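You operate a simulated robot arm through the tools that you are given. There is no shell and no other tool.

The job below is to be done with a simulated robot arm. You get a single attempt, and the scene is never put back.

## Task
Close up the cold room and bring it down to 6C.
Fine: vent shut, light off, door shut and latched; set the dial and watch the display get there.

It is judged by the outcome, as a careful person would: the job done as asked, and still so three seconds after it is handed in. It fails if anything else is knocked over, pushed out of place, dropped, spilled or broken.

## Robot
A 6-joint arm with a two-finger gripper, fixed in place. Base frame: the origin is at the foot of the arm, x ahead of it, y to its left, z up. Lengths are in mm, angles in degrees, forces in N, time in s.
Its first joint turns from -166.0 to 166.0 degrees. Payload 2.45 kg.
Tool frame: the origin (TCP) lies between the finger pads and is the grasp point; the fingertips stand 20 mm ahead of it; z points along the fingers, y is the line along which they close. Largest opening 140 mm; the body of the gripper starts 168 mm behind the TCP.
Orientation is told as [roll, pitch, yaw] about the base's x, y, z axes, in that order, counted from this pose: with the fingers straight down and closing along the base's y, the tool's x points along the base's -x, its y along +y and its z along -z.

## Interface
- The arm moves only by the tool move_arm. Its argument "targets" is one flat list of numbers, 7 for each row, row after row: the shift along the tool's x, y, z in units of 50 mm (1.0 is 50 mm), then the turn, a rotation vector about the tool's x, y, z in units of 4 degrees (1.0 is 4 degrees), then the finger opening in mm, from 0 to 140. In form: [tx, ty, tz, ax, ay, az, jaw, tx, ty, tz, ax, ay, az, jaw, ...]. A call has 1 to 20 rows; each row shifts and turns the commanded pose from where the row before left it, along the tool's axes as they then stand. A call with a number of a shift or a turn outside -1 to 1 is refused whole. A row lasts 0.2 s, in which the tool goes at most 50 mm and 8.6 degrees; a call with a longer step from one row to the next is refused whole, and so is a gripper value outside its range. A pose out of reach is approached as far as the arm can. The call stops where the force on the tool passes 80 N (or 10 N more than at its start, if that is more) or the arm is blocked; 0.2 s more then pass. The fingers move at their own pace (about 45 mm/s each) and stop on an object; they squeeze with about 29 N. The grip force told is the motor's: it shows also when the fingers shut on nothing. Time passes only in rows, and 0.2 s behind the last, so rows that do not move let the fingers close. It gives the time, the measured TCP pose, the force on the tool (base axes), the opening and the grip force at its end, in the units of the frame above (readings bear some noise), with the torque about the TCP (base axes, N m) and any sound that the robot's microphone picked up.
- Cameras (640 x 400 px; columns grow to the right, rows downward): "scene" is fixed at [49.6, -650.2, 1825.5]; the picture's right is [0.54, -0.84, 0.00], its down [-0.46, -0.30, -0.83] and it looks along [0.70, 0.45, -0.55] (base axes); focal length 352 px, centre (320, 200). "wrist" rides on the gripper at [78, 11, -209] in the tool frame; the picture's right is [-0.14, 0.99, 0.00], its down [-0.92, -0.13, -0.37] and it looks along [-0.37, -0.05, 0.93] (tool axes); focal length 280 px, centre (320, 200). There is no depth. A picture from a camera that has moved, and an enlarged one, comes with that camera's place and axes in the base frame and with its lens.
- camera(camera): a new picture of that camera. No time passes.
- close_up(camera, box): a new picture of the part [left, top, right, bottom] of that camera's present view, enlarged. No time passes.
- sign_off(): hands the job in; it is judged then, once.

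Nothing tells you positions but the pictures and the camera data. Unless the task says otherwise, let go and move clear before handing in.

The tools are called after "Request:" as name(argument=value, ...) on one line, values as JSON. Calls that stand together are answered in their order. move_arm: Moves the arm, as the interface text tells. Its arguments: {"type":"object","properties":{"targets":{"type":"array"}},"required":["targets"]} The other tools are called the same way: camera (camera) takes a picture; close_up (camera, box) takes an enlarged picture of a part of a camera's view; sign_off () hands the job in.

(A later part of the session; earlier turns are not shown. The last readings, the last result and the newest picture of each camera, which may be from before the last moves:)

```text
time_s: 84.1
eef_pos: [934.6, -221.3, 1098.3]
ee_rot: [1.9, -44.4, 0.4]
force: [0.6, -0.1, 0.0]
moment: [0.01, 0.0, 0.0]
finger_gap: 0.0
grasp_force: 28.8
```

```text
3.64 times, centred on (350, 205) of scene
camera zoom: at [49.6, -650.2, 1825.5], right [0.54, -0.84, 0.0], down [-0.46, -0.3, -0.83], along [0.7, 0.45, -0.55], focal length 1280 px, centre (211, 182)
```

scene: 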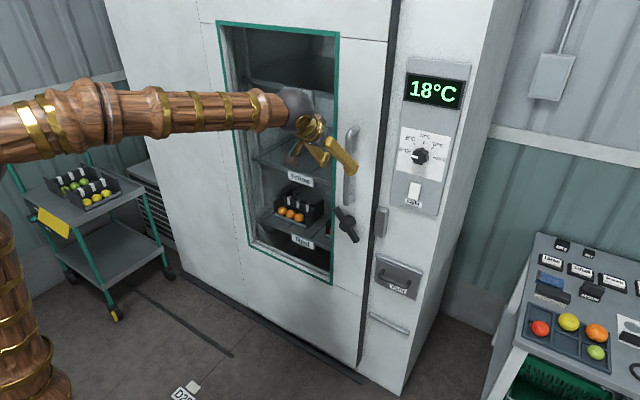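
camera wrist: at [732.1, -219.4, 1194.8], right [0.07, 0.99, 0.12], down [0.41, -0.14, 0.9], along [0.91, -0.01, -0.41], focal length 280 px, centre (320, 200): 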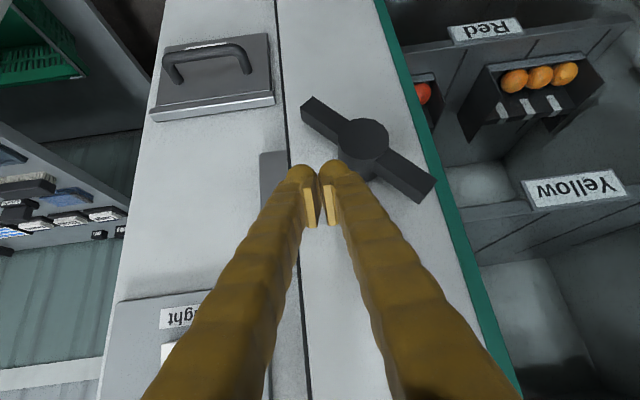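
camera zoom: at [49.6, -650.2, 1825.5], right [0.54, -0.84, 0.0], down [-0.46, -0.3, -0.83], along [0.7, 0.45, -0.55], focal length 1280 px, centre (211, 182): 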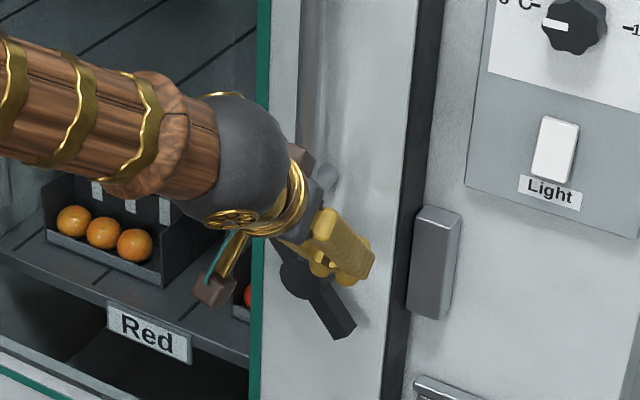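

The fingertips are now above the lever's lower-right arm, whose end is near y -217, z 1000. I'll come down onto it and press gently to see whether it yields in that direction.

Request:
move_arm(targets=[0.128, 0.08, 0.363, 0, 0, 0, 0, 0.128, 0, 0.363, 0, 0, 0, 0, 0.07, 0, 0.072, 0, 0, 0, 0, 0.07, 0, 0.072, 0, 0, 0, 0, 0.07, 0, 0.072, 0, 0, 0, 0, 0.07, 0, 0.072, 0, 0, 0, 0])

Request:
camera(camera="wrist")

Request:
close_up(camera="scene", box=[290, 150, 410, 260])

```text
time_s: 85.5
eef_pos: [947.7, -216.3, 1043.3]
ee_rot: [1.9, -44.3, 0.4]
force: [-0.7, -1.6, 0.1]
moment: [-0.02, 0.0, 0.02]
finger_gap: 0.0
grasp_force: 29.3
```

```text
taken
camera wrist: at [745.8, -214.2, 1140.6], right [0.07, 0.99, 0.12], down [0.41, -0.14, 0.9], along [0.91, -0.01, -0.41], focal length 280 px, centre (320, 200)
```

wrist: 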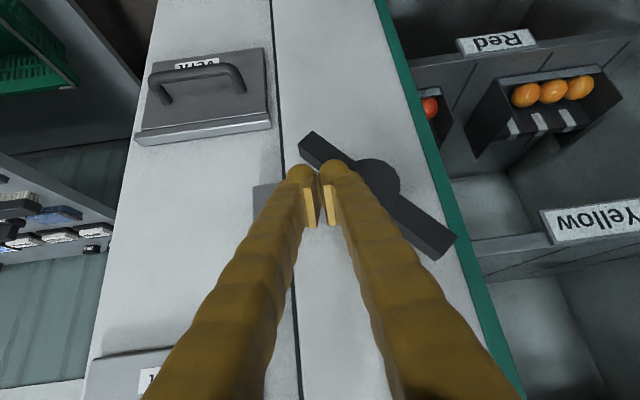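

```text
3.64 times, centred on (350, 205) of scene
camera zoom: at [49.6, -650.2, 1825.5], right [0.54, -0.84, 0.0], down [-0.46, -0.3, -0.83], along [0.7, 0.45, -0.55], focal length 1280 px, centre (211, 182)
```

zoom: 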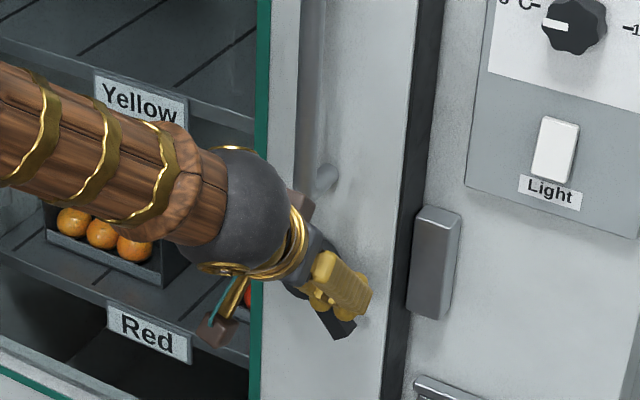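

The tips are touching the arm of the lever. I'll press on downward in small steps.

Request:
move_arm(targets=[0.07, 0, 0.072, 0, 0, 0, 0, 0.07, 0, 0.072, 0, 0, 0, 0, 0.07, 0, 0.072, 0, 0, 0, 0, 0.07, 0, 0.072, 0, 0, 0, 0])

Request:
camera(camera="wrist")

Request:
close_up(camera="scene", box=[290, 150, 410, 260])

```text
time_s: 86.5
eef_pos: [949.3, -214.7, 1022.0]
ee_rot: [2.0, -44.0, 0.4]
force: [0.0, 0.3, -0.2]
moment: [0.0, 0.01, -0.01]
finger_gap: 0.1
grasp_force: 29.4
```

```text
taken
camera wrist: at [747.2, -213.1, 1118.0], right [0.07, 0.99, 0.12], down [0.41, -0.14, 0.9], along [0.91, -0.01, -0.42], focal length 280 px, centre (320, 200)
```

wrist: 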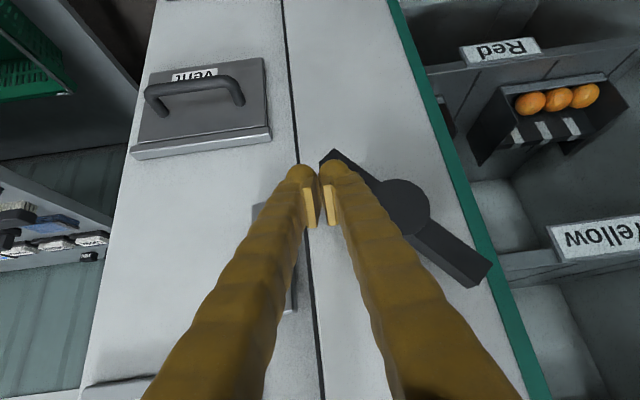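

```text
3.64 times, centred on (350, 205) of scene
camera zoom: at [49.6, -650.2, 1825.5], right [0.54, -0.84, 0.0], down [-0.46, -0.3, -0.83], along [0.7, 0.45, -0.55], focal length 1280 px, centre (211, 182)
```

zoom: 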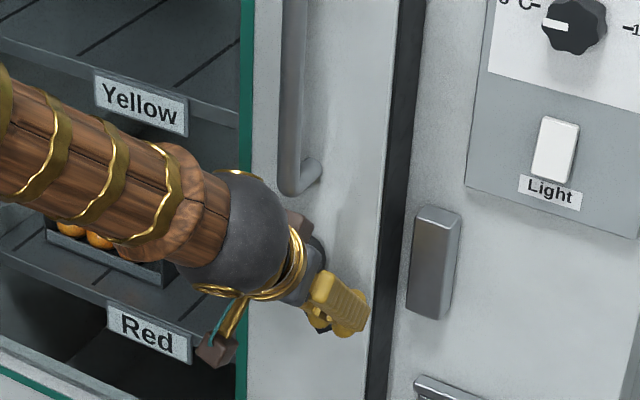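

The lever did not turn that way; instead the whole door slid about 25 mm back open. So the lever must turn the other way, with the door held shut. I'll withdraw and push the door shut again from the left side of the handle.

Request:
move_arm(targets=[-0.14, 0, -0.15, 0, 0, 0, 0, 0, 0, -0.9, 0, 0, 0, 0, 0, 0, -0.9, 0, 0, 0, 0, -0.54, 0.6, -0.56, 0, 0, 0, 0, -0.54, 0.6, -0.56, 0, 0, 0, 0, -0.54, 0.6, -0.56, 0, 0, 0, 0, -0.54, 0.6, -0.56, 0, 0, 0, 0, -0.475, 0, 0.6, 0, 0, 0, 0, -0.475, 0, 0.6, 0, 0, 0, 0, 0, 0, 0, 0, 0, 0, 0])

Request:
camera(camera="wrist")

Request:
close_up(camera="scene", box=[290, 110, 430, 260])

```text
time_s: 88.7
eef_pos: [956.8, -103.7, 1249.6]
ee_rot: [1.9, -44.1, 0.3]
force: [-0.8, 0.1, 0.5]
moment: [0.04, 0.0, -0.01]
finger_gap: 0.0
grasp_force: 29.4
```

```text
taken
camera wrist: at [755.8, -100.7, 1346.0], right [0.07, 0.99, 0.12], down [0.41, -0.14, 0.9], along [0.91, -0.01, -0.41], focal length 280 px, centre (320, 200)
```

wrist: 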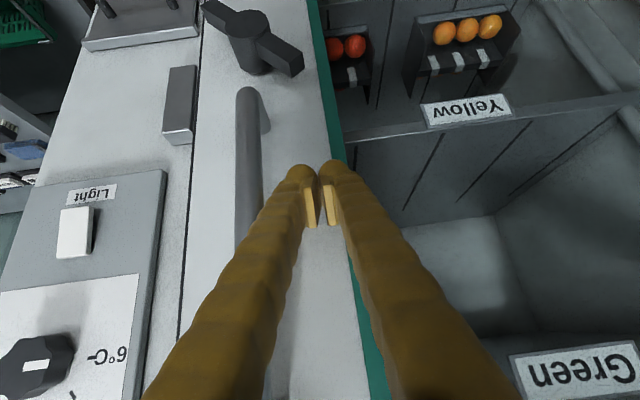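

```text
2.67 times, centred on (360, 185) of scene
camera zoom: at [49.6, -650.2, 1825.5], right [0.54, -0.84, 0.0], down [-0.46, -0.3, -0.83], along [0.7, 0.45, -0.55], focal length 938 px, centre (213, 240)
```

zoom: 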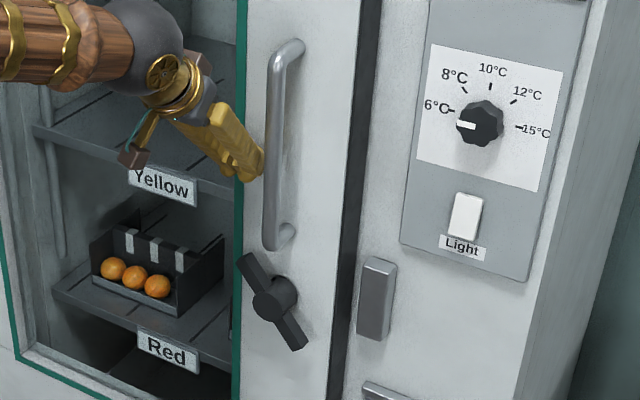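

The fingers are just left of the handle. I'll push right until the door meets its stop.

Request:
move_arm(targets=[0, -0.25, 0, 0, 0, 0, 0, 0, -0.25, 0, 0, 0, 0, 0, 0, -0.2, 0, 0, 0, 0, 0, 0, -0.15, 0, 0, 0, 0, 0, 0, -0.1, 0, 0, 0, 0, 0, 0, -0.1, 0, 0, 0, 0, 0, 0, -0.1, 0, 0, 0, 0, 0, 0, -0.1, 0, 0, 0, 0, 0, 0, -0.1, 0, 0, 0, 0, 0])

Request:
camera(camera="wrist")

Request:
close_up(camera="scene", box=[290, 110, 430, 260])

```text
time_s: 89.8
eef_pos: [959.5, -134.7, 1246.1]
ee_rot: [2.3, -44.0, 0.6]
force: [-4.5, 15.9, 4.5]
moment: [-0.67, -0.1, -0.35]
finger_gap: 0.0
grasp_force: 30.1
stopped in row 5: the force on the tool passed its limit at 92 N (the readings are from after the stop); the commanded pose is now the measured one
```

```text
taken
camera wrist: at [756.5, -134.5, 1343.0], right [0.06, 0.99, 0.12], down [0.41, -0.14, 0.9], along [0.91, 0.0, -0.42], focal length 280 px, centre (320, 200)
```

wrist: 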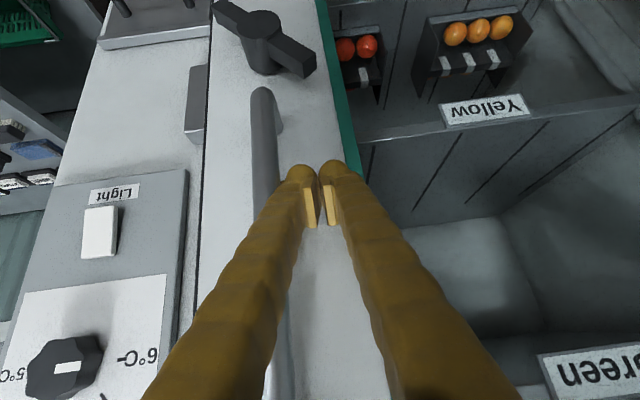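

```text
2.67 times, centred on (360, 185) of scene
camera zoom: at [49.6, -650.2, 1825.5], right [0.54, -0.84, 0.0], down [-0.46, -0.3, -0.83], along [0.7, 0.45, -0.55], focal length 938 px, centre (213, 240)
```

zoom: 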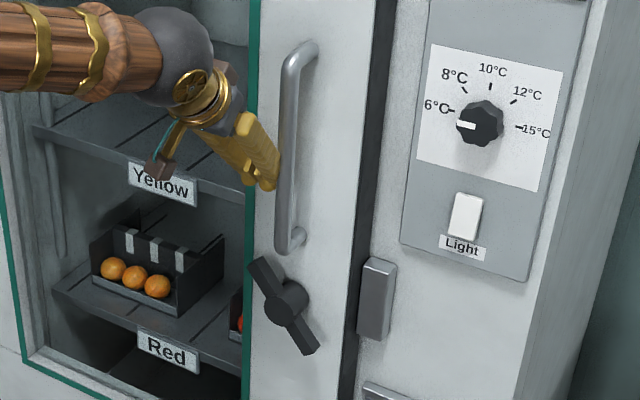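

The door is back against its stop. Next I'll withdraw, go down in front, and come in below the lever's lower-right arm so that I can push it up and to the right, which also keeps the door pressed shut.

Request:
move_arm(targets=[0, 0.1, 0, 0, 0, 0, 0, 0, 0, -0.7, 0, 0, 0, 0, 0, 0, -0.8, 0, 0, 0, 0, 0, 0, -0.7, 0, 0, 0, 0, 0.587, -0.1, 0.616, 0, 0, 0, 0, 0.587, -0.1, 0.616, 0, 0, 0, 0, 0.587, -0.1, 0.616, 0, 0, 0, 0, 0.587, -0.1, 0.616, 0, 0, 0, 0, 0.587, -0.1, 0.616, 0, 0, 0, 0, 0.587, -0.1, 0.616, 0, 0, 0, 0, 0.587, -0.1, 0.616, 0, 0, 0, 0, 0, 0, 0, 0, 0, 0, 0])

Request:
camera(camera="wrist")

Request:
close_up(camera="scene", box=[290, 150, 410, 260])

```text
time_s: 92.4
eef_pos: [884.2, -163.7, 1026.1]
ee_rot: [2.3, -44.1, 0.6]
force: [-0.5, 0.7, 0.1]
moment: [0.0, 0.01, 0.04]
finger_gap: 0.0
grasp_force: 29.8
```

```text
taken
camera wrist: at [683.3, -164.5, 1122.7], right [0.06, 0.99, 0.12], down [0.41, -0.14, 0.9], along [0.91, -0.01, -0.42], focal length 280 px, centre (320, 200)
```

wrist: 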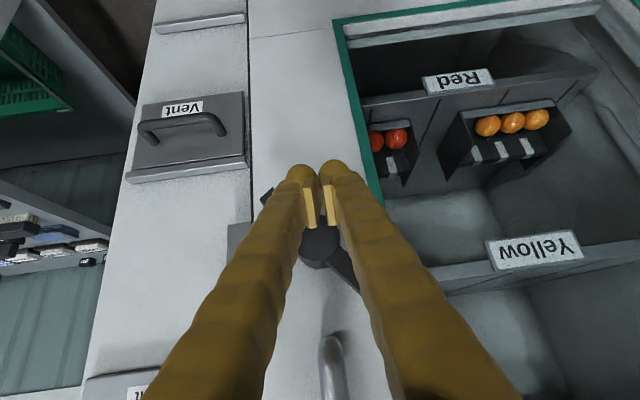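

```text
3.64 times, centred on (350, 205) of scene
camera zoom: at [49.6, -650.2, 1825.5], right [0.54, -0.84, 0.0], down [-0.46, -0.3, -0.83], along [0.7, 0.45, -0.55], focal length 1280 px, centre (211, 182)
```

zoom: 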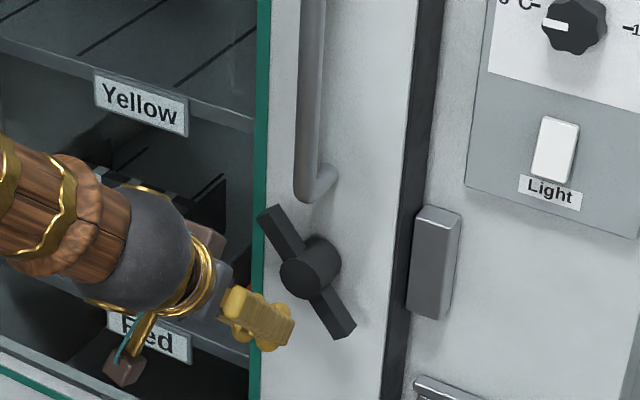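

I'm below-front of the hub with clear space. I'll go in along the tool axis beneath the lever.

Request:
move_arm(targets=[0, 0, 0.5, 0, 0, 0, 0, 0, 0, 0.5, 0, 0, 0, 0, 0, 0, 0.5, 0, 0, 0, 0, 0, 0, 0.4, 0, 0, 0, 0, 0, 0, 0, 0, 0, 0, 0])

Request:
camera(camera="wrist")

Request:
close_up(camera="scene", box=[290, 150, 410, 260])

```text
time_s: 93.6
eef_pos: [951.0, -158.6, 957.4]
ee_rot: [2.2, -44.0, 0.5]
force: [-0.6, -1.3, -0.7]
moment: [0.03, -0.01, 0.0]
finger_gap: 0.0
grasp_force: 29.7
```

```text
taken
camera wrist: at [749.6, -158.3, 1054.2], right [0.06, 0.99, 0.12], down [0.41, -0.14, 0.9], along [0.91, 0.0, -0.42], focal length 280 px, centre (320, 200)
```

wrist: 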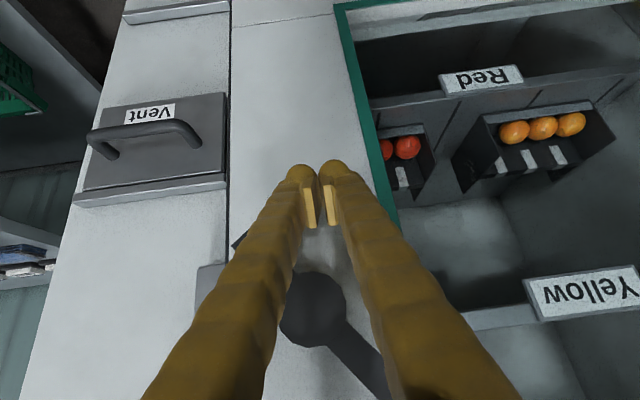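

```text
3.64 times, centred on (350, 205) of scene
camera zoom: at [49.6, -650.2, 1825.5], right [0.54, -0.84, 0.0], down [-0.46, -0.3, -0.83], along [0.7, 0.45, -0.55], focal length 1280 px, centre (211, 182)
```

zoom: 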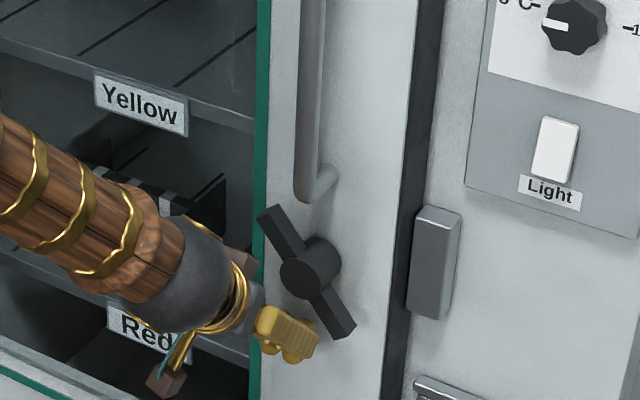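

The fingers are at the lower left of that arm. I'll push up and to the right in small steps.

Request:
move_arm(targets=[-0.088, -0.154, -0.09, 0, 0, 0, 0, -0.088, -0.154, -0.09, 0, 0, 0, 0, -0.088, -0.154, -0.09, 0, 0, 0, 0, -0.044, -0.077, -0.045, 0, 0, 0, 0, -0.044, -0.077, -0.045, 0, 0, 0, 0])

Request:
camera(camera="wrist")

Request:
close_up(camera="scene", box=[290, 150, 410, 260])

```text
time_s: 94.8
eef_pos: [952.5, -189.8, 983.7]
ee_rot: [2.2, -44.2, 0.6]
force: [-1.2, -0.4, -0.4]
moment: [-0.03, 0.03, -0.01]
finger_gap: 0.0
grasp_force: 29.0
```

```text
taken
camera wrist: at [751.5, -189.3, 1079.9], right [0.06, 0.99, 0.12], down [0.41, -0.14, 0.9], along [0.91, -0.01, -0.41], focal length 280 px, centre (320, 200)
```

wrist: 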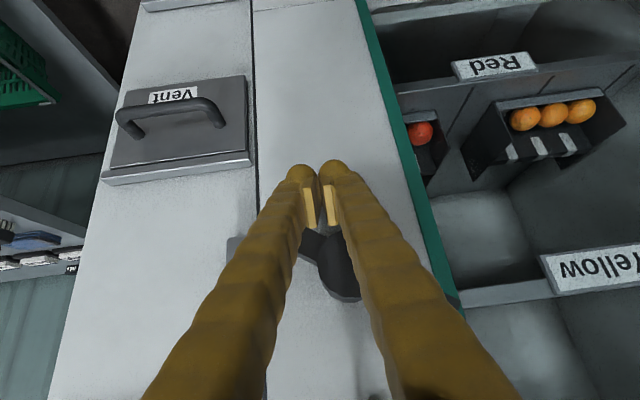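

```text
3.64 times, centred on (350, 205) of scene
camera zoom: at [49.6, -650.2, 1825.5], right [0.54, -0.84, 0.0], down [-0.46, -0.3, -0.83], along [0.7, 0.45, -0.55], focal length 1280 px, centre (211, 182)
```

zoom: 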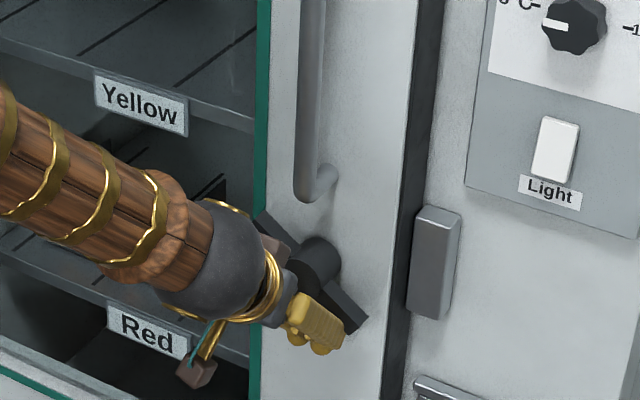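

The lever is turning this way with little resistance. I'll continue along its arc.

Request:
move_arm(targets=[-0.111, -0.12, -0.115, 0, 0, 0, 0, -0.111, -0.12, -0.115, 0, 0, 0, 0, -0.111, -0.1, -0.115, 0, 0, 0, 0, -0.111, -0.1, -0.115, 0, 0, 0, 0])

Request:
camera(camera="wrist")

Request:
close_up(camera="scene", box=[290, 150, 410, 260])

```text
time_s: 95.8
eef_pos: [952.4, -212.9, 1011.7]
ee_rot: [2.2, -44.0, 0.5]
force: [-7.7, 4.0, -14.1]
moment: [-0.07, -0.14, 0.01]
finger_gap: 6.3
grasp_force: 29.6
```

```text
taken
camera wrist: at [751.3, -212.5, 1109.0], right [0.06, 0.99, 0.12], down [0.41, -0.14, 0.9], along [0.91, 0.0, -0.42], focal length 280 px, centre (320, 200)
```

wrist: 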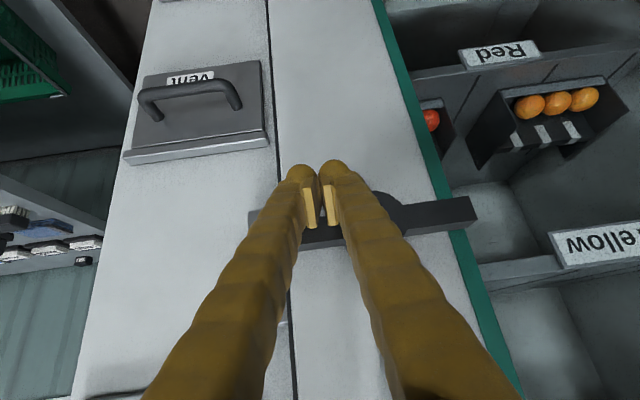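

```text
3.64 times, centred on (350, 205) of scene
camera zoom: at [49.6, -650.2, 1825.5], right [0.54, -0.84, 0.0], down [-0.46, -0.3, -0.83], along [0.7, 0.45, -0.55], focal length 1280 px, centre (211, 182)
```

zoom: 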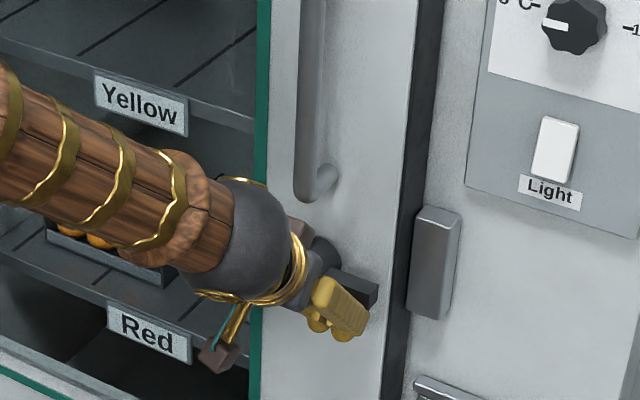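

The lever is close to horizontal. I'll push a bit more until it reaches its stop.

Request:
move_arm(targets=[-0.07, 0, -0.072, 0, 0, 0, 0, -0.07, 0, -0.072, 0, 0, 0, 0, -0.07, 0, -0.072, 0, 0, 0, 0, -0.07, 0, -0.072, 0, 0, 0, 0])

Request:
camera(camera="wrist")

Request:
close_up(camera="scene", box=[290, 150, 410, 260])

```text
time_s: 96.4
eef_pos: [950.7, -211.5, 1015.6]
ee_rot: [2.4, -43.4, 0.7]
force: [-3.3, 0.1, -0.7]
moment: [0.05, -0.07, 0.0]
finger_gap: 0.1
grasp_force: 29.5
stopped in row 3: the force on the tool passed its limit at 88 N (the readings are from after the stop); the commanded pose is now the measured one
```

```text
taken
camera wrist: at [748.5, -212.8, 1114.2], right [0.06, 0.99, 0.13], down [0.42, -0.14, 0.9], along [0.91, 0.0, -0.43], focal length 280 px, centre (320, 200)
```

wrist: 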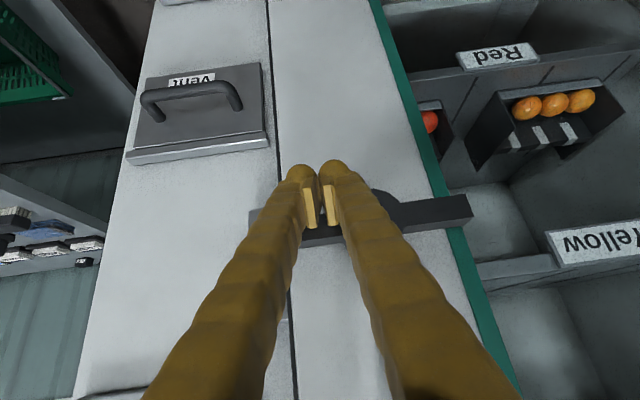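

```text
3.64 times, centred on (350, 205) of scene
camera zoom: at [49.6, -650.2, 1825.5], right [0.54, -0.84, 0.0], down [-0.46, -0.3, -0.83], along [0.7, 0.45, -0.55], focal length 1280 px, centre (211, 182)
```

zoom: 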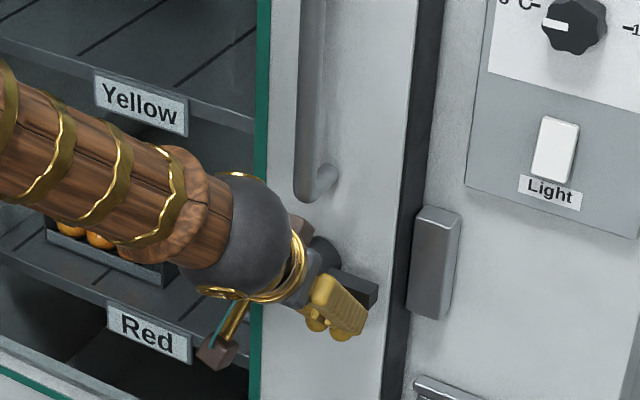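

It hit a firm stop with the lever horizontal, pointing at the catch. I'll ease down off it, withdraw and look.

Request:
move_arm(targets=[0.14, 0, 0.144, 0, 0, 0, 0, 0.07, 0, -0.3, 0, 0, 0, 0, 0, 0, -0.7, 0, 0, 0, 0, 0, 0, -1, 0, 0, 0, 0, 0, 0, -1, 0, 0, 0, 0, 0, 0, 0, 0, 0, 0, 0])

Request:
camera(camera="wrist")

Request:
close_up(camera="scene", box=[290, 150, 410, 260])

Request:
camera(camera="scene")

```text
time_s: 97.8
eef_pos: [845.0, -218.9, 1112.6]
ee_rot: [2.4, -43.4, 0.5]
force: [-0.6, 0.1, -0.6]
moment: [0.01, -0.02, 0.0]
finger_gap: 0.1
grasp_force: 28.9
```

```text
taken
camera wrist: at [643.1, -217.9, 1211.7], right [0.06, 0.99, 0.12], down [0.42, -0.14, 0.9], along [0.91, 0.0, -0.42], focal length 280 px, centre (320, 200)
```

wrist: 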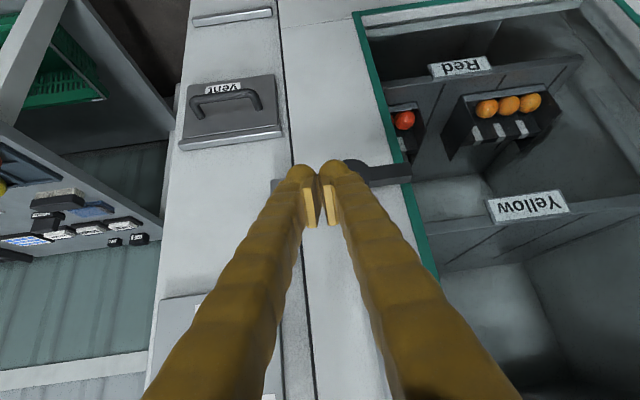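

```text
3.64 times, centred on (350, 205) of scene
camera zoom: at [49.6, -650.2, 1825.5], right [0.54, -0.84, 0.0], down [-0.46, -0.3, -0.83], along [0.7, 0.45, -0.55], focal length 1280 px, centre (211, 182)
```

zoom: 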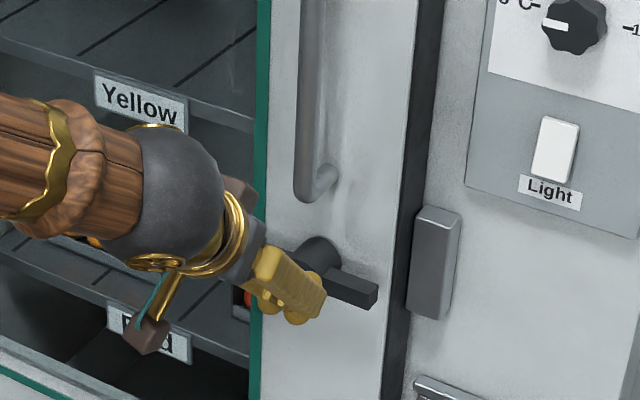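

```text
taken
```

scene: 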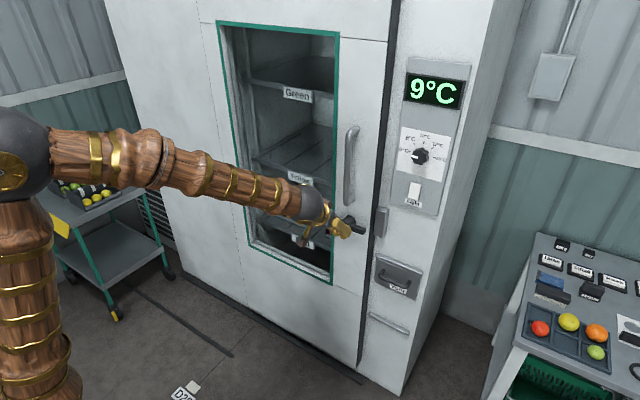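

The lever is horizontal and stays, and the display is already at 9°C. To be sure it's latched, I'll go to the right side of the handle and give it a gentle push in the opening direction.

Request:
move_arm(targets=[-0.49, -0.05, -0.5, 0, 0, 0, 0, -0.49, -0.05, -0.5, 0, 0, 0, 0, -0.49, -0.05, -0.5, 0, 0, 0, 0, -0.49, 0, -0.5, 0, 0, 0, 0, -0.53, 0, 0.51, 0, 0, 0, 0, -0.53, 0, 0.51, 0, 0, 0, 0, -0.5, 0, 0.48, 0, 0, 0, 0, 0, 0, 0, 0, 0, 0, 0])

Request:
camera(camera="wrist")

Request:
close_up(camera="scene", box=[290, 60, 470, 260])

```text
time_s: 99.6
eef_pos: [955.3, -224.8, 1252.3]
ee_rot: [2.4, -43.4, 0.5]
force: [0.0, -0.5, 0.1]
moment: [-0.02, -0.01, 0.05]
finger_gap: 0.0
grasp_force: 29.3
```

```text
taken
camera wrist: at [754.1, -225.4, 1352.0], right [0.06, 0.99, 0.13], down [0.42, -0.14, 0.9], along [0.91, 0.0, -0.42], focal length 280 px, centre (320, 200)
```

wrist: 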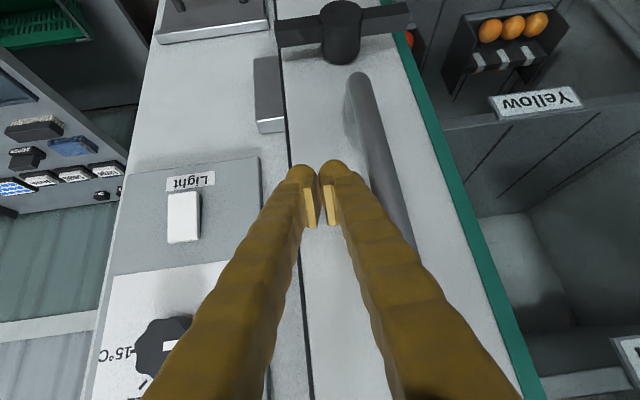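

```text
2.00 times, centred on (380, 160) of scene
camera zoom: at [49.6, -650.2, 1825.5], right [0.54, -0.84, 0.0], down [-0.46, -0.3, -0.83], along [0.7, 0.45, -0.55], focal length 704 px, centre (200, 280)
```

zoom: 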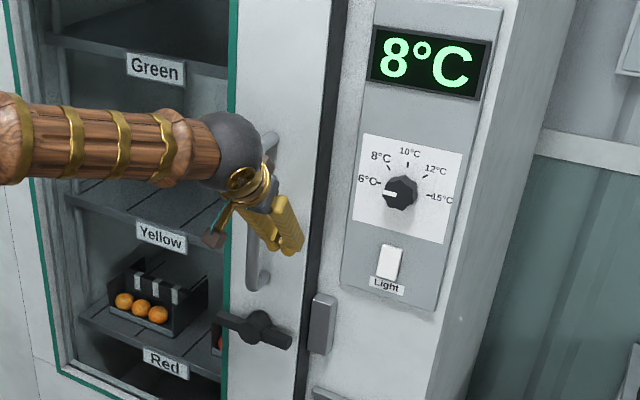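

The display reads 8°C. I'll nudge the handle leftward by a few millimetres only.

Request:
move_arm(targets=[0, 0.15, 0, 0, 0, 0, 0, 0, 0.1, 0, 0, 0, 0, 0, 0, 0.06, 0, 0, 0, 0, 0, 0, 0.06, 0, 0, 0, 0, 0])

Request:
close_up(camera="scene", box=[290, 60, 470, 260])

```text
time_s: 100.6
eef_pos: [955.1, -206.3, 1252.4]
ee_rot: [2.5, -43.4, 0.6]
force: [0.5, 0.8, 0.3]
moment: [0.0, -0.02, 0.0]
finger_gap: 0.0
grasp_force: 29.5
```

```text
2.00 times, centred on (380, 160) of scene
camera zoom: at [49.6, -650.2, 1825.5], right [0.54, -0.84, 0.0], down [-0.46, -0.3, -0.83], along [0.7, 0.45, -0.55], focal length 704 px, centre (200, 280)
```

zoom: 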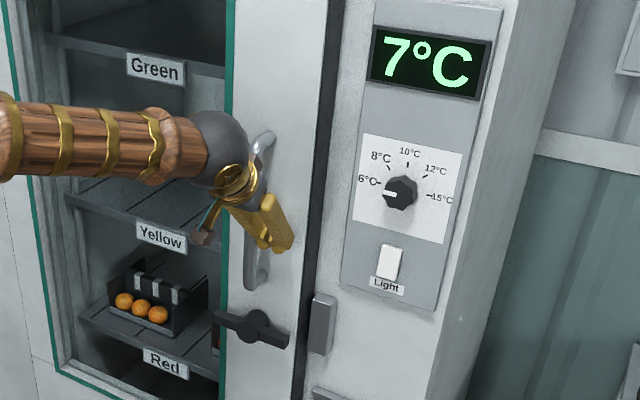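

The door seems to have shifted a millimetre or two with almost no force; I'll nudge slightly more to see whether it's play or the latch isn't holding.

Request:
move_arm(targets=[0, 0.06, 0, 0, 0, 0, 0, 0, 0.06, 0, 0, 0, 0, 0, 0, 0.06, 0, 0, 0, 0, 0])

Request:
close_up(camera="scene", box=[290, 60, 470, 260])

Request:
camera(camera="wrist")

```text
time_s: 101.4
eef_pos: [953.3, -198.5, 1251.1]
ee_rot: [2.4, -43.4, 0.5]
force: [-0.7, -2.0, 1.3]
moment: [0.06, 0.01, 0.01]
finger_gap: 0.0
grasp_force: 29.6
```

```text
2.00 times, centred on (380, 160) of scene
camera zoom: at [49.6, -650.2, 1825.5], right [0.54, -0.84, 0.0], down [-0.46, -0.3, -0.83], along [0.7, 0.45, -0.55], focal length 704 px, centre (200, 280)
```

zoom: 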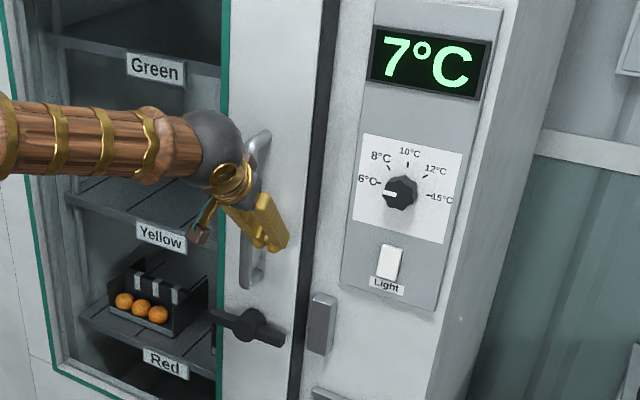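

```text
taken
camera wrist: at [752.9, -199.4, 1350.1], right [0.06, 0.99, 0.13], down [0.42, -0.14, 0.9], along [0.91, 0.0, -0.42], focal length 280 px, centre (320, 200)
```

wrist: 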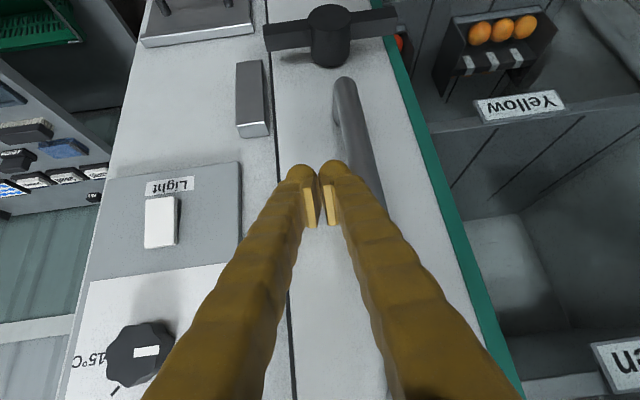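

The door moved about 12 mm freely, so it is not latched. Possibly it had crept slightly off its stop when I turned the lever. I'll go back to the left side of the handle and push it home again, listening for a catch.

Request:
move_arm(targets=[0, -0.15, -0.3, 0, 0, 0, 0, 0, 0, -0.8, 0, 0, 0, 0, 0, 0, -0.9, 0, 0, 0, 0, 0, 0.8, 0, 0, 0, 0, 0, 0, 0.8, 0, 0, 0, 0, 0, 0, 0.6, 0, 0, 0, 0, 0, 0, 0, 0.8, 0, 0, 0, 0, 0, 0, 0.8, 0, 0, 0, 0, 0, 0, 0.4, 0, 0, 0, 0, 0, 0, 0, 0, 0, 0, 0])

Request:
move_arm(targets=[0, -0.2, 0, 0, 0, 0, 0, 0, -0.15, 0, 0, 0, 0, 0, 0, -0.1, 0, 0, 0, 0, 0, 0, -0.1, 0, 0, 0, 0, 0, 0, -0.1, 0, 0, 0, 0, 0, 0, -0.05, 0, 0, 0, 0, 0, 0, -0.05, 0, 0, 0, 0, 0, 0, -0.05, 0, 0, 0, 0, 0, 0, -0.05, 0, 0, 0, 0, 0])

Request:
camera(camera="wrist")

Request:
close_up(camera="scene", box=[290, 150, 410, 260])

```text
time_s: 103.6
eef_pos: [952.4, -96.0, 1255.6]
ee_rot: [2.4, -43.5, 0.6]
force: [-0.2, -0.6, -0.8]
moment: [0.03, 0.01, 0.01]
finger_gap: 0.0
grasp_force: 29.9
```

```text
time_s: 105.0
eef_pos: [951.2, -122.8, 1254.2]
ee_rot: [2.8, -43.4, 0.8]
force: [-0.4, 19.1, 1.9]
moment: [-0.55, -0.01, -0.11]
finger_gap: 0.0
grasp_force: 28.8
stopped in row 6: the force on the tool passed its limit at 89 N (the readings are from after the stop); the commanded pose is now the measured one
```

```text
taken
camera wrist: at [750.3, -124.8, 1353.4], right [0.05, 0.99, 0.13], down [0.42, -0.14, 0.9], along [0.9, 0.01, -0.43], focal length 280 px, centre (320, 200)
```

wrist: 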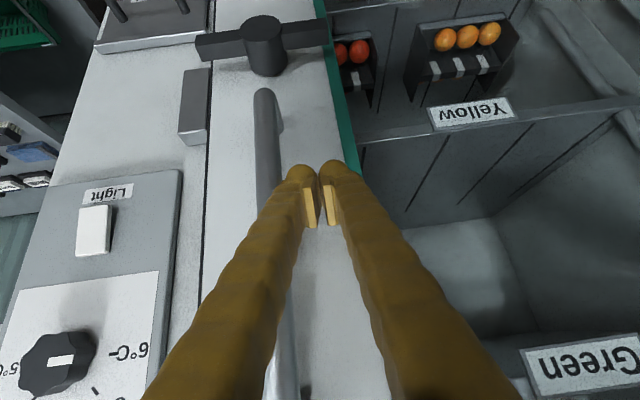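

```text
3.64 times, centred on (350, 205) of scene
camera zoom: at [49.6, -650.2, 1825.5], right [0.54, -0.84, 0.0], down [-0.46, -0.3, -0.83], along [0.7, 0.45, -0.55], focal length 1280 px, centre (211, 182)
```

zoom: 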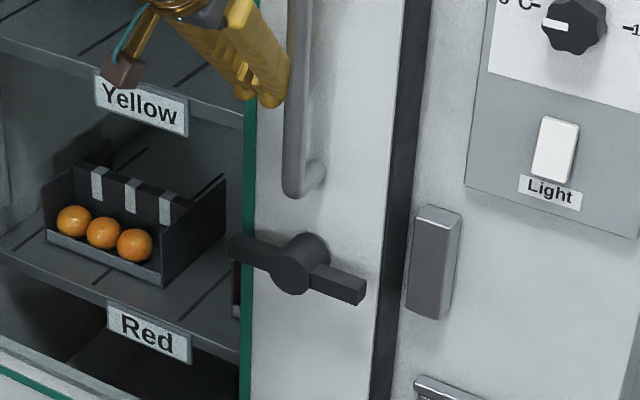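

With the lever horizontal, the door now stops about 12 mm short, so something on the latch engages the catch block. I'll look closely at that area.

Request:
close_up(camera="scene", box=[345, 190, 420, 245])

Request:
close_up(camera="wrist", box=[160, 10, 300, 150])

Request:
camera(camera="scene")

```text
7.27 times, centred on (382, 218) of scene
camera zoom: at [49.6, -650.2, 1825.5], right [0.54, -0.84, 0.0], down [-0.46, -0.3, -0.83], along [0.7, 0.45, -0.55], focal length 2559 px, centre (-134, 73)
```

zoom: 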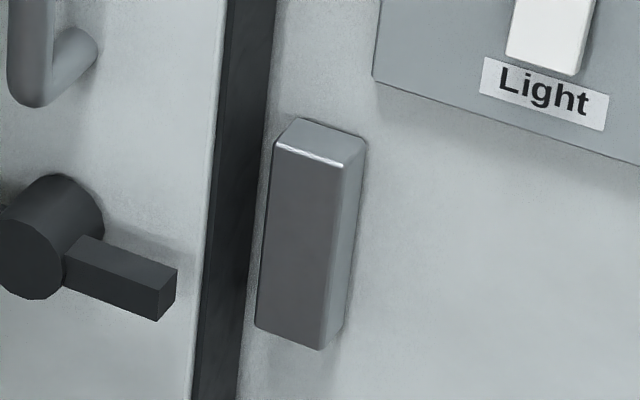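

```text
2.86 times, centred on (230, 80) of wrist
camera zoom: at [750.3, -124.8, 1353.4], right [0.05, 0.99, 0.13], down [0.42, -0.14, 0.9], along [0.9, 0.01, -0.43], focal length 801 px, centre (577, 543)
```

zoom: 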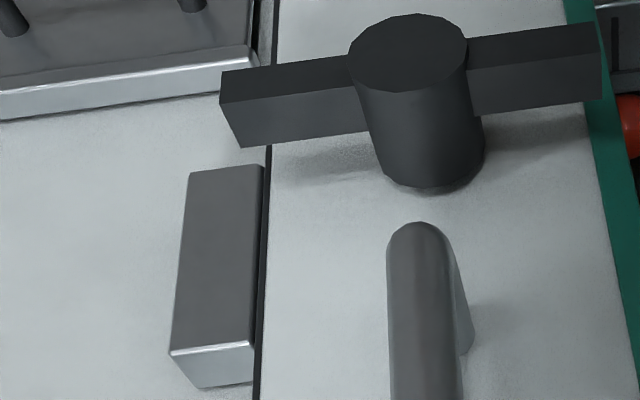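

```text
taken
```

scene: 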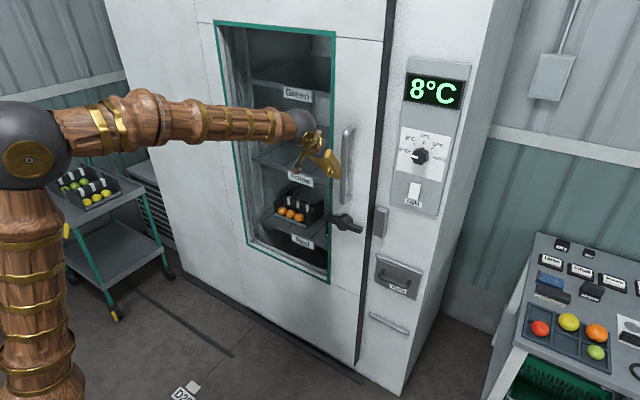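

With the door 12 mm ajar the reading rose to 8°C, so full closure matters. I'll turn the lever back to its 45-degree position first by pressing its right arm down from above, then see whether the door closes fully.

Request:
move_arm(targets=[0, 0.15, 0, 0, 0, 0, 0, 0, 0, -0.6, 0, 0, 0, 0, 0, 0, -0.7, 0, 0, 0, 0, 0, 0, -0.7, 0, 0, 0, 0, 0, -0.7, 0, 0, 0, 0, 0, 0, -0.7, 0, 0, 0, 0, 0, 0, -0.65, 0, 0, 0, 0, 0, 0.35, 0, 0.7, 0, 0, 0, 0, 0.35, 0, 0.7, 0, 0, 0, 0, 0.35, 0, 0.7, 0, 0, 0, 0, 0.35, 0, 0.7, 0, 0, 0, 0, 0.35, 0, 0.7, 0, 0, 0, 0, 0.35, 0, 0.6, 0, 0, 0, 0, 0, 0, 0, 0, 0, 0, 0])

Request:
camera(camera="wrist")

```text
time_s: 108.0
eef_pos: [950.9, -211.8, 1103.6]
ee_rot: [2.6, -43.3, 0.7]
force: [-0.2, -0.4, 0.3]
moment: [-0.03, 0.0, -0.02]
finger_gap: 0.0
grasp_force: 29.3
```

```text
taken
camera wrist: at [751.4, -213.9, 1203.0], right [0.06, 0.99, 0.13], down [0.42, -0.14, 0.9], along [0.9, 0.0, -0.43], focal length 280 px, centre (320, 200)
```

wrist: 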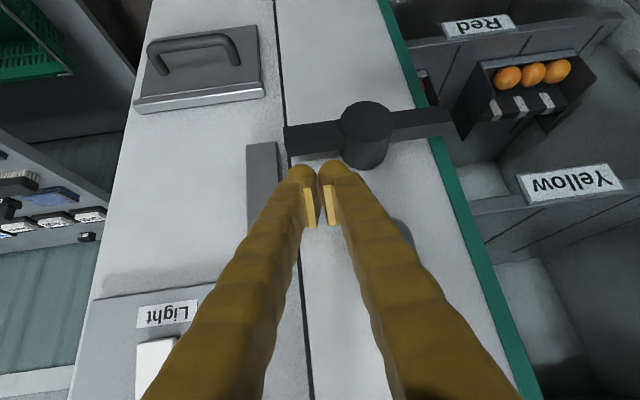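

The fingertips are above the right arm. I'll press it down.

Request:
move_arm(targets=[0.139, 0, 0.144, 0, 0, 0, 0, 0.139, 0, 0.144, 0, 0, 0, 0, 0.139, 0, 0.144, 0, 0, 0, 0, 0.139, 0, 0.144, 0, 0, 0, 0, 0.139, 0, 0.144, 0, 0, 0, 0])

Request:
camera(camera="wrist")

Request:
close_up(camera="scene", box=[290, 150, 410, 260])

```text
time_s: 109.2
eef_pos: [948.7, -212.0, 1052.5]
ee_rot: [2.7, -43.3, 0.9]
force: [0.7, 0.7, 0.1]
moment: [-0.05, -0.04, -0.01]
finger_gap: 0.0
grasp_force: 28.8
```

```text
taken
camera wrist: at [749.2, -214.3, 1151.4], right [0.06, 0.99, 0.13], down [0.42, -0.14, 0.9], along [0.9, 0.0, -0.43], focal length 280 px, centre (320, 200)
```

wrist: 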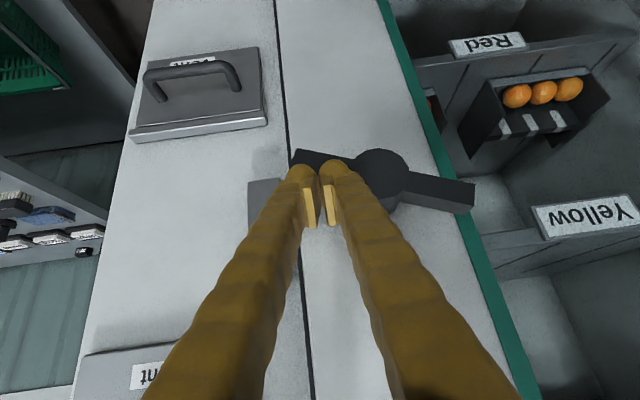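

```text
3.64 times, centred on (350, 205) of scene
camera zoom: at [49.6, -650.2, 1825.5], right [0.54, -0.84, 0.0], down [-0.46, -0.3, -0.83], along [0.7, 0.45, -0.55], focal length 1280 px, centre (211, 182)
```

zoom: 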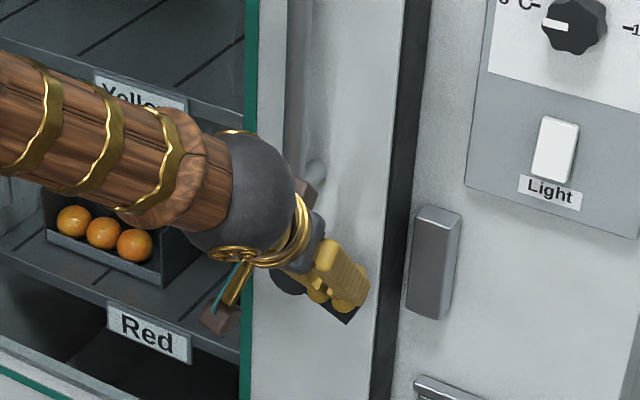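

It turns back easily with almost no force. I'll continue to its 45-degree rest.

Request:
move_arm(targets=[0.139, 0, 0.144, 0, 0, 0, 0, 0.139, 0, 0.144, 0, 0, 0, 0, 0.07, 0, 0.072, 0, 0, 0, 0])

Request:
camera(camera="wrist")

Request:
close_up(camera="scene", box=[290, 150, 410, 260])

```text
time_s: 110.0
eef_pos: [949.3, -212.5, 1028.8]
ee_rot: [2.7, -43.4, 0.8]
force: [-3.7, -1.1, 8.4]
moment: [0.24, -0.06, 0.07]
finger_gap: 0.1
grasp_force: 29.5
```

```text
taken
camera wrist: at [748.7, -214.6, 1127.2], right [0.06, 0.99, 0.13], down [0.42, -0.14, 0.9], along [0.9, 0.0, -0.43], focal length 280 px, centre (320, 200)
```

wrist: 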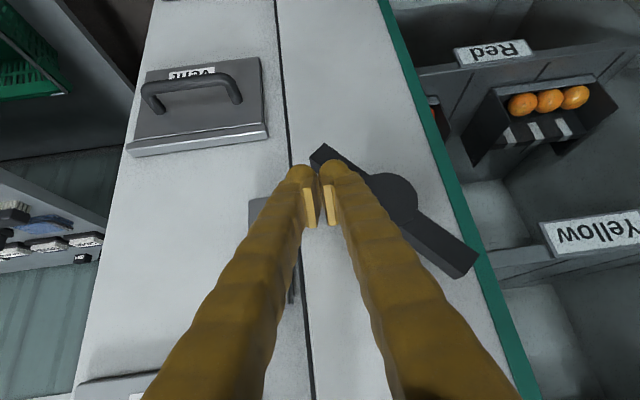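

```text
3.64 times, centred on (350, 205) of scene
camera zoom: at [49.6, -650.2, 1825.5], right [0.54, -0.84, 0.0], down [-0.46, -0.3, -0.83], along [0.7, 0.45, -0.55], focal length 1280 px, centre (211, 182)
```

zoom: 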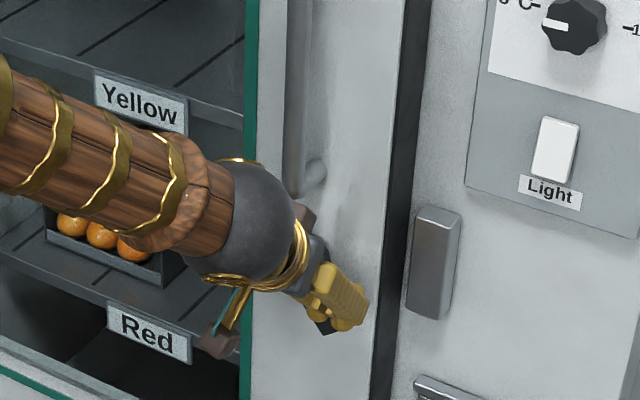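

The lever is back at its rest angle and turns easily both ways. To latch properly I want to hold the door hard shut while turning, so I'll grip the hub itself with a level tool, press right, and twist. First I'll withdraw and re-level the tool at the right side where the wrist has room.

Request:
move_arm(targets=[-0.14, 0, -0.15, 0, 0, 0, 0, 0, 0, -0.8, 0, 0, 0, 0, 0, 0, -0.9, 0, 0, 0, 0, -0.13, -0.58, -0.62, 0, 0, 0, 60, -0.13, -0.58, -0.62, 0, 0, 0, 60, -0.13, -0.58, -0.62, 0, 0, 0, 60, -0.13, -0.58, -0.62, 0, 0, 0, 60, -0.13, -0.58, -0.62, 0, 0, 0, 60, 0, 0, 0, 0, -1, 0, 60, 0, 0, 0, 0, -1, 0, 60, 0, 0, 0, 0, -1, 0, 60, 0, 0, 0, 0, -1, 0, 60, 0, 0, 0, 0, -1, 0, 60, 0, 0, 0, 0, -1, 0, 60, 0, 0, 0, 0, -1, 0, 60, 0, 0, 0, 0, -1, 0, 60, 0, 0, 0, 0, -1, 0, 60, 0, 0, 0, 0, -1, 0, 60, 0, 0, 0, 0, -1, 0, 60, 0, 0, 0, 0, -0.6, 0, 60])

```text
time_s: 114.2
eef_pos: [815.2, -369.4, 1229.6]
ee_rot: [85.5, -88.1, -82.9]
force: [-0.7, -0.3, 0.2]
moment: [-0.01, 0.01, -0.01]
finger_gap: 60.0
grasp_force: 0.0
```

The tool is level. Now rolling it about 104 degrees in the free direction.

Request:
move_arm(targets=[0, 0, 0, 0, 0, 1, 60, 0, 0, 0, 0, 0, 1, 60, 0, 0, 0, 0, 0, 1, 60, 0, 0, 0, 0, 0, 1, 60, 0, 0, 0, 0, 0, 1, 60, 0, 0, 0, 0, 0, 1, 60, 0, 0, 0, 0, 0, 1, 60, 0, 0, 0, 0, 0, 1, 60, 0, 0, 0, 0, 0, 1, 60, 0, 0, 0, 0, 0, 1, 60, 0, 0, 0, 0, 0, 1, 60, 0, 0, 0, 0, 0, 1, 60, 0, 0, 0, 0, 0, 1, 60, 0, 0, 0, 0, 0, 1, 60, 0, 0, 0, 0, 0, 1, 60, 0, 0, 0, 0, 0, 1, 60, 0, 0, 0, 0, 0, 1, 60, 0, 0, 0, 0, 0, 1, 60, 0, 0, 0, 0, 0, 1, 60, 0, 0, 0, 0, 0, 1, 60])

Request:
move_arm(targets=[0, 0, 0, 0, 0, 1, 80, 0, 0, 0, 0, 0, 1, 80, 0, 0, 0, 0, 0, 1, 80, 0, 0, 0, 0, 0, 1, 80, 0, 0, 0, 0, 0, 1, 80, 0, 0, 0, 0, 0, 1, 80, 0, 0, 0, 0, 0, 0, 80])

Request:
camera(camera="wrist")

Request:
camera(camera="scene")

```text
time_s: 118.4
eef_pos: [814.3, -369.4, 1228.7]
ee_rot: [89.8, -8.0, -87.5]
force: [-0.2, -0.4, -0.5]
moment: [0.04, 0.02, 0.0]
finger_gap: 60.4
grasp_force: 0.0
```

```text
time_s: 120.0
eef_pos: [816.3, -370.4, 1229.6]
ee_rot: [89.8, 16.1, -87.5]
force: [0.5, 0.2, 0.2]
moment: [-0.02, 0.0, -0.05]
finger_gap: 79.8
grasp_force: 0.0
```

```text
taken
camera wrist: at [603.9, -307.6, 1263.1], right [0.02, -0.4, 0.91], down [-0.33, -0.87, -0.37], along [0.94, -0.29, -0.15], focal length 280 px, centre (320, 200)
```

wrist: 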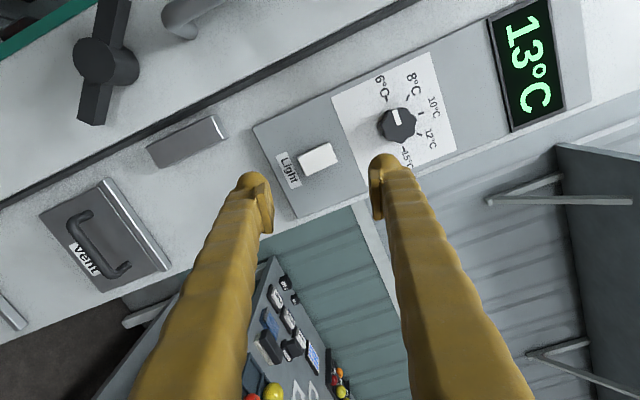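

```text
taken
```

scene: 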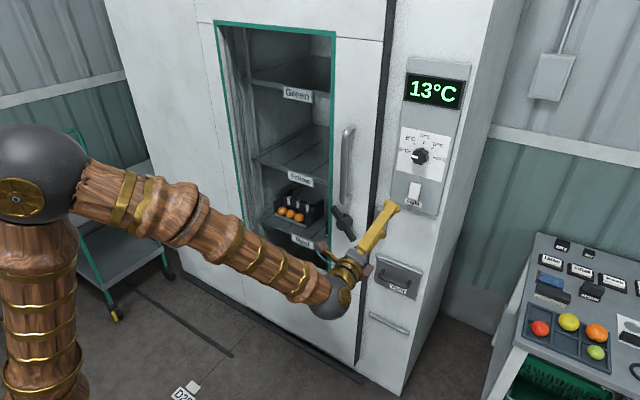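

The reading has climbed to 13°C since the door is ajar. The hub is now at about y -163, z 1050. I'll square the tool up and move in front of the hub.

Request:
move_arm(targets=[0, 0, 0, -0.17, -0.6, 0, 80, 0.497, -0.767, 0.147, 0, 0, 0, 80, 0.497, -0.767, 0.147, 0, 0, 0, 80, 0.497, -0.767, 0.147, 0, 0, 0, 80, 0.497, -0.767, 0.147, 0, 0, 0, 80, 0.497, -0.767, 0.147, 0, 0, 0, 80, 0.497, -0.767, 0.147, 0, 0, 0, 80, 0, 0, 0, 0, 0, 0, 80])

Request:
camera(camera="wrist")

Request:
close_up(camera="scene", box=[290, 150, 410, 260])

```text
time_s: 121.8
eef_pos: [857.8, -164.0, 1047.0]
ee_rot: [89.8, 15.9, -90.0]
force: [-0.1, -0.8, -0.5]
moment: [-0.01, 0.0, 0.02]
finger_gap: 79.9
grasp_force: 0.0
```

```text
taken
camera wrist: at [649.0, -92.1, 1081.3], right [0.0, -0.4, 0.91], down [-0.37, -0.85, -0.37], along [0.93, -0.34, -0.15], focal length 280 px, centre (320, 200)
```

wrist: 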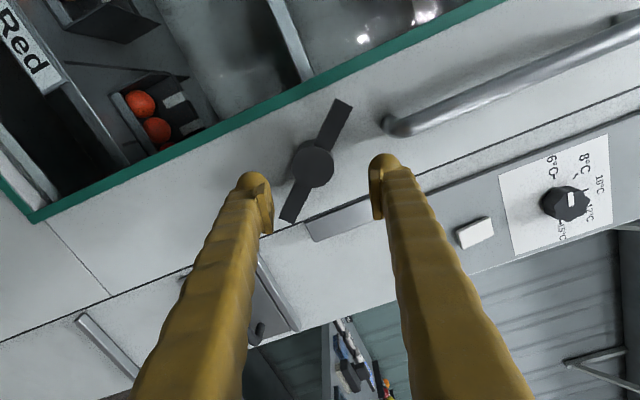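

```text
3.64 times, centred on (350, 205) of scene
camera zoom: at [49.6, -650.2, 1825.5], right [0.54, -0.84, 0.0], down [-0.46, -0.3, -0.83], along [0.7, 0.45, -0.55], focal length 1280 px, centre (211, 182)
```

zoom: 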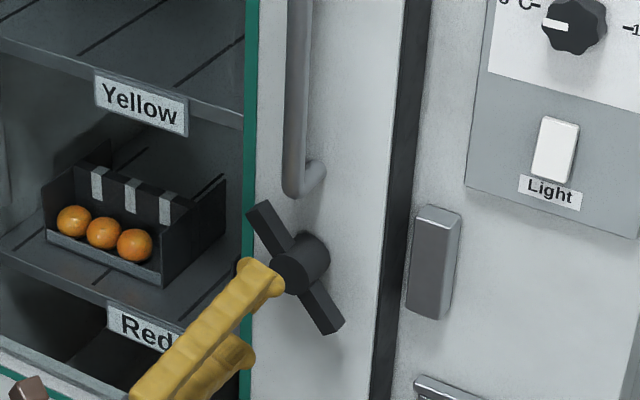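

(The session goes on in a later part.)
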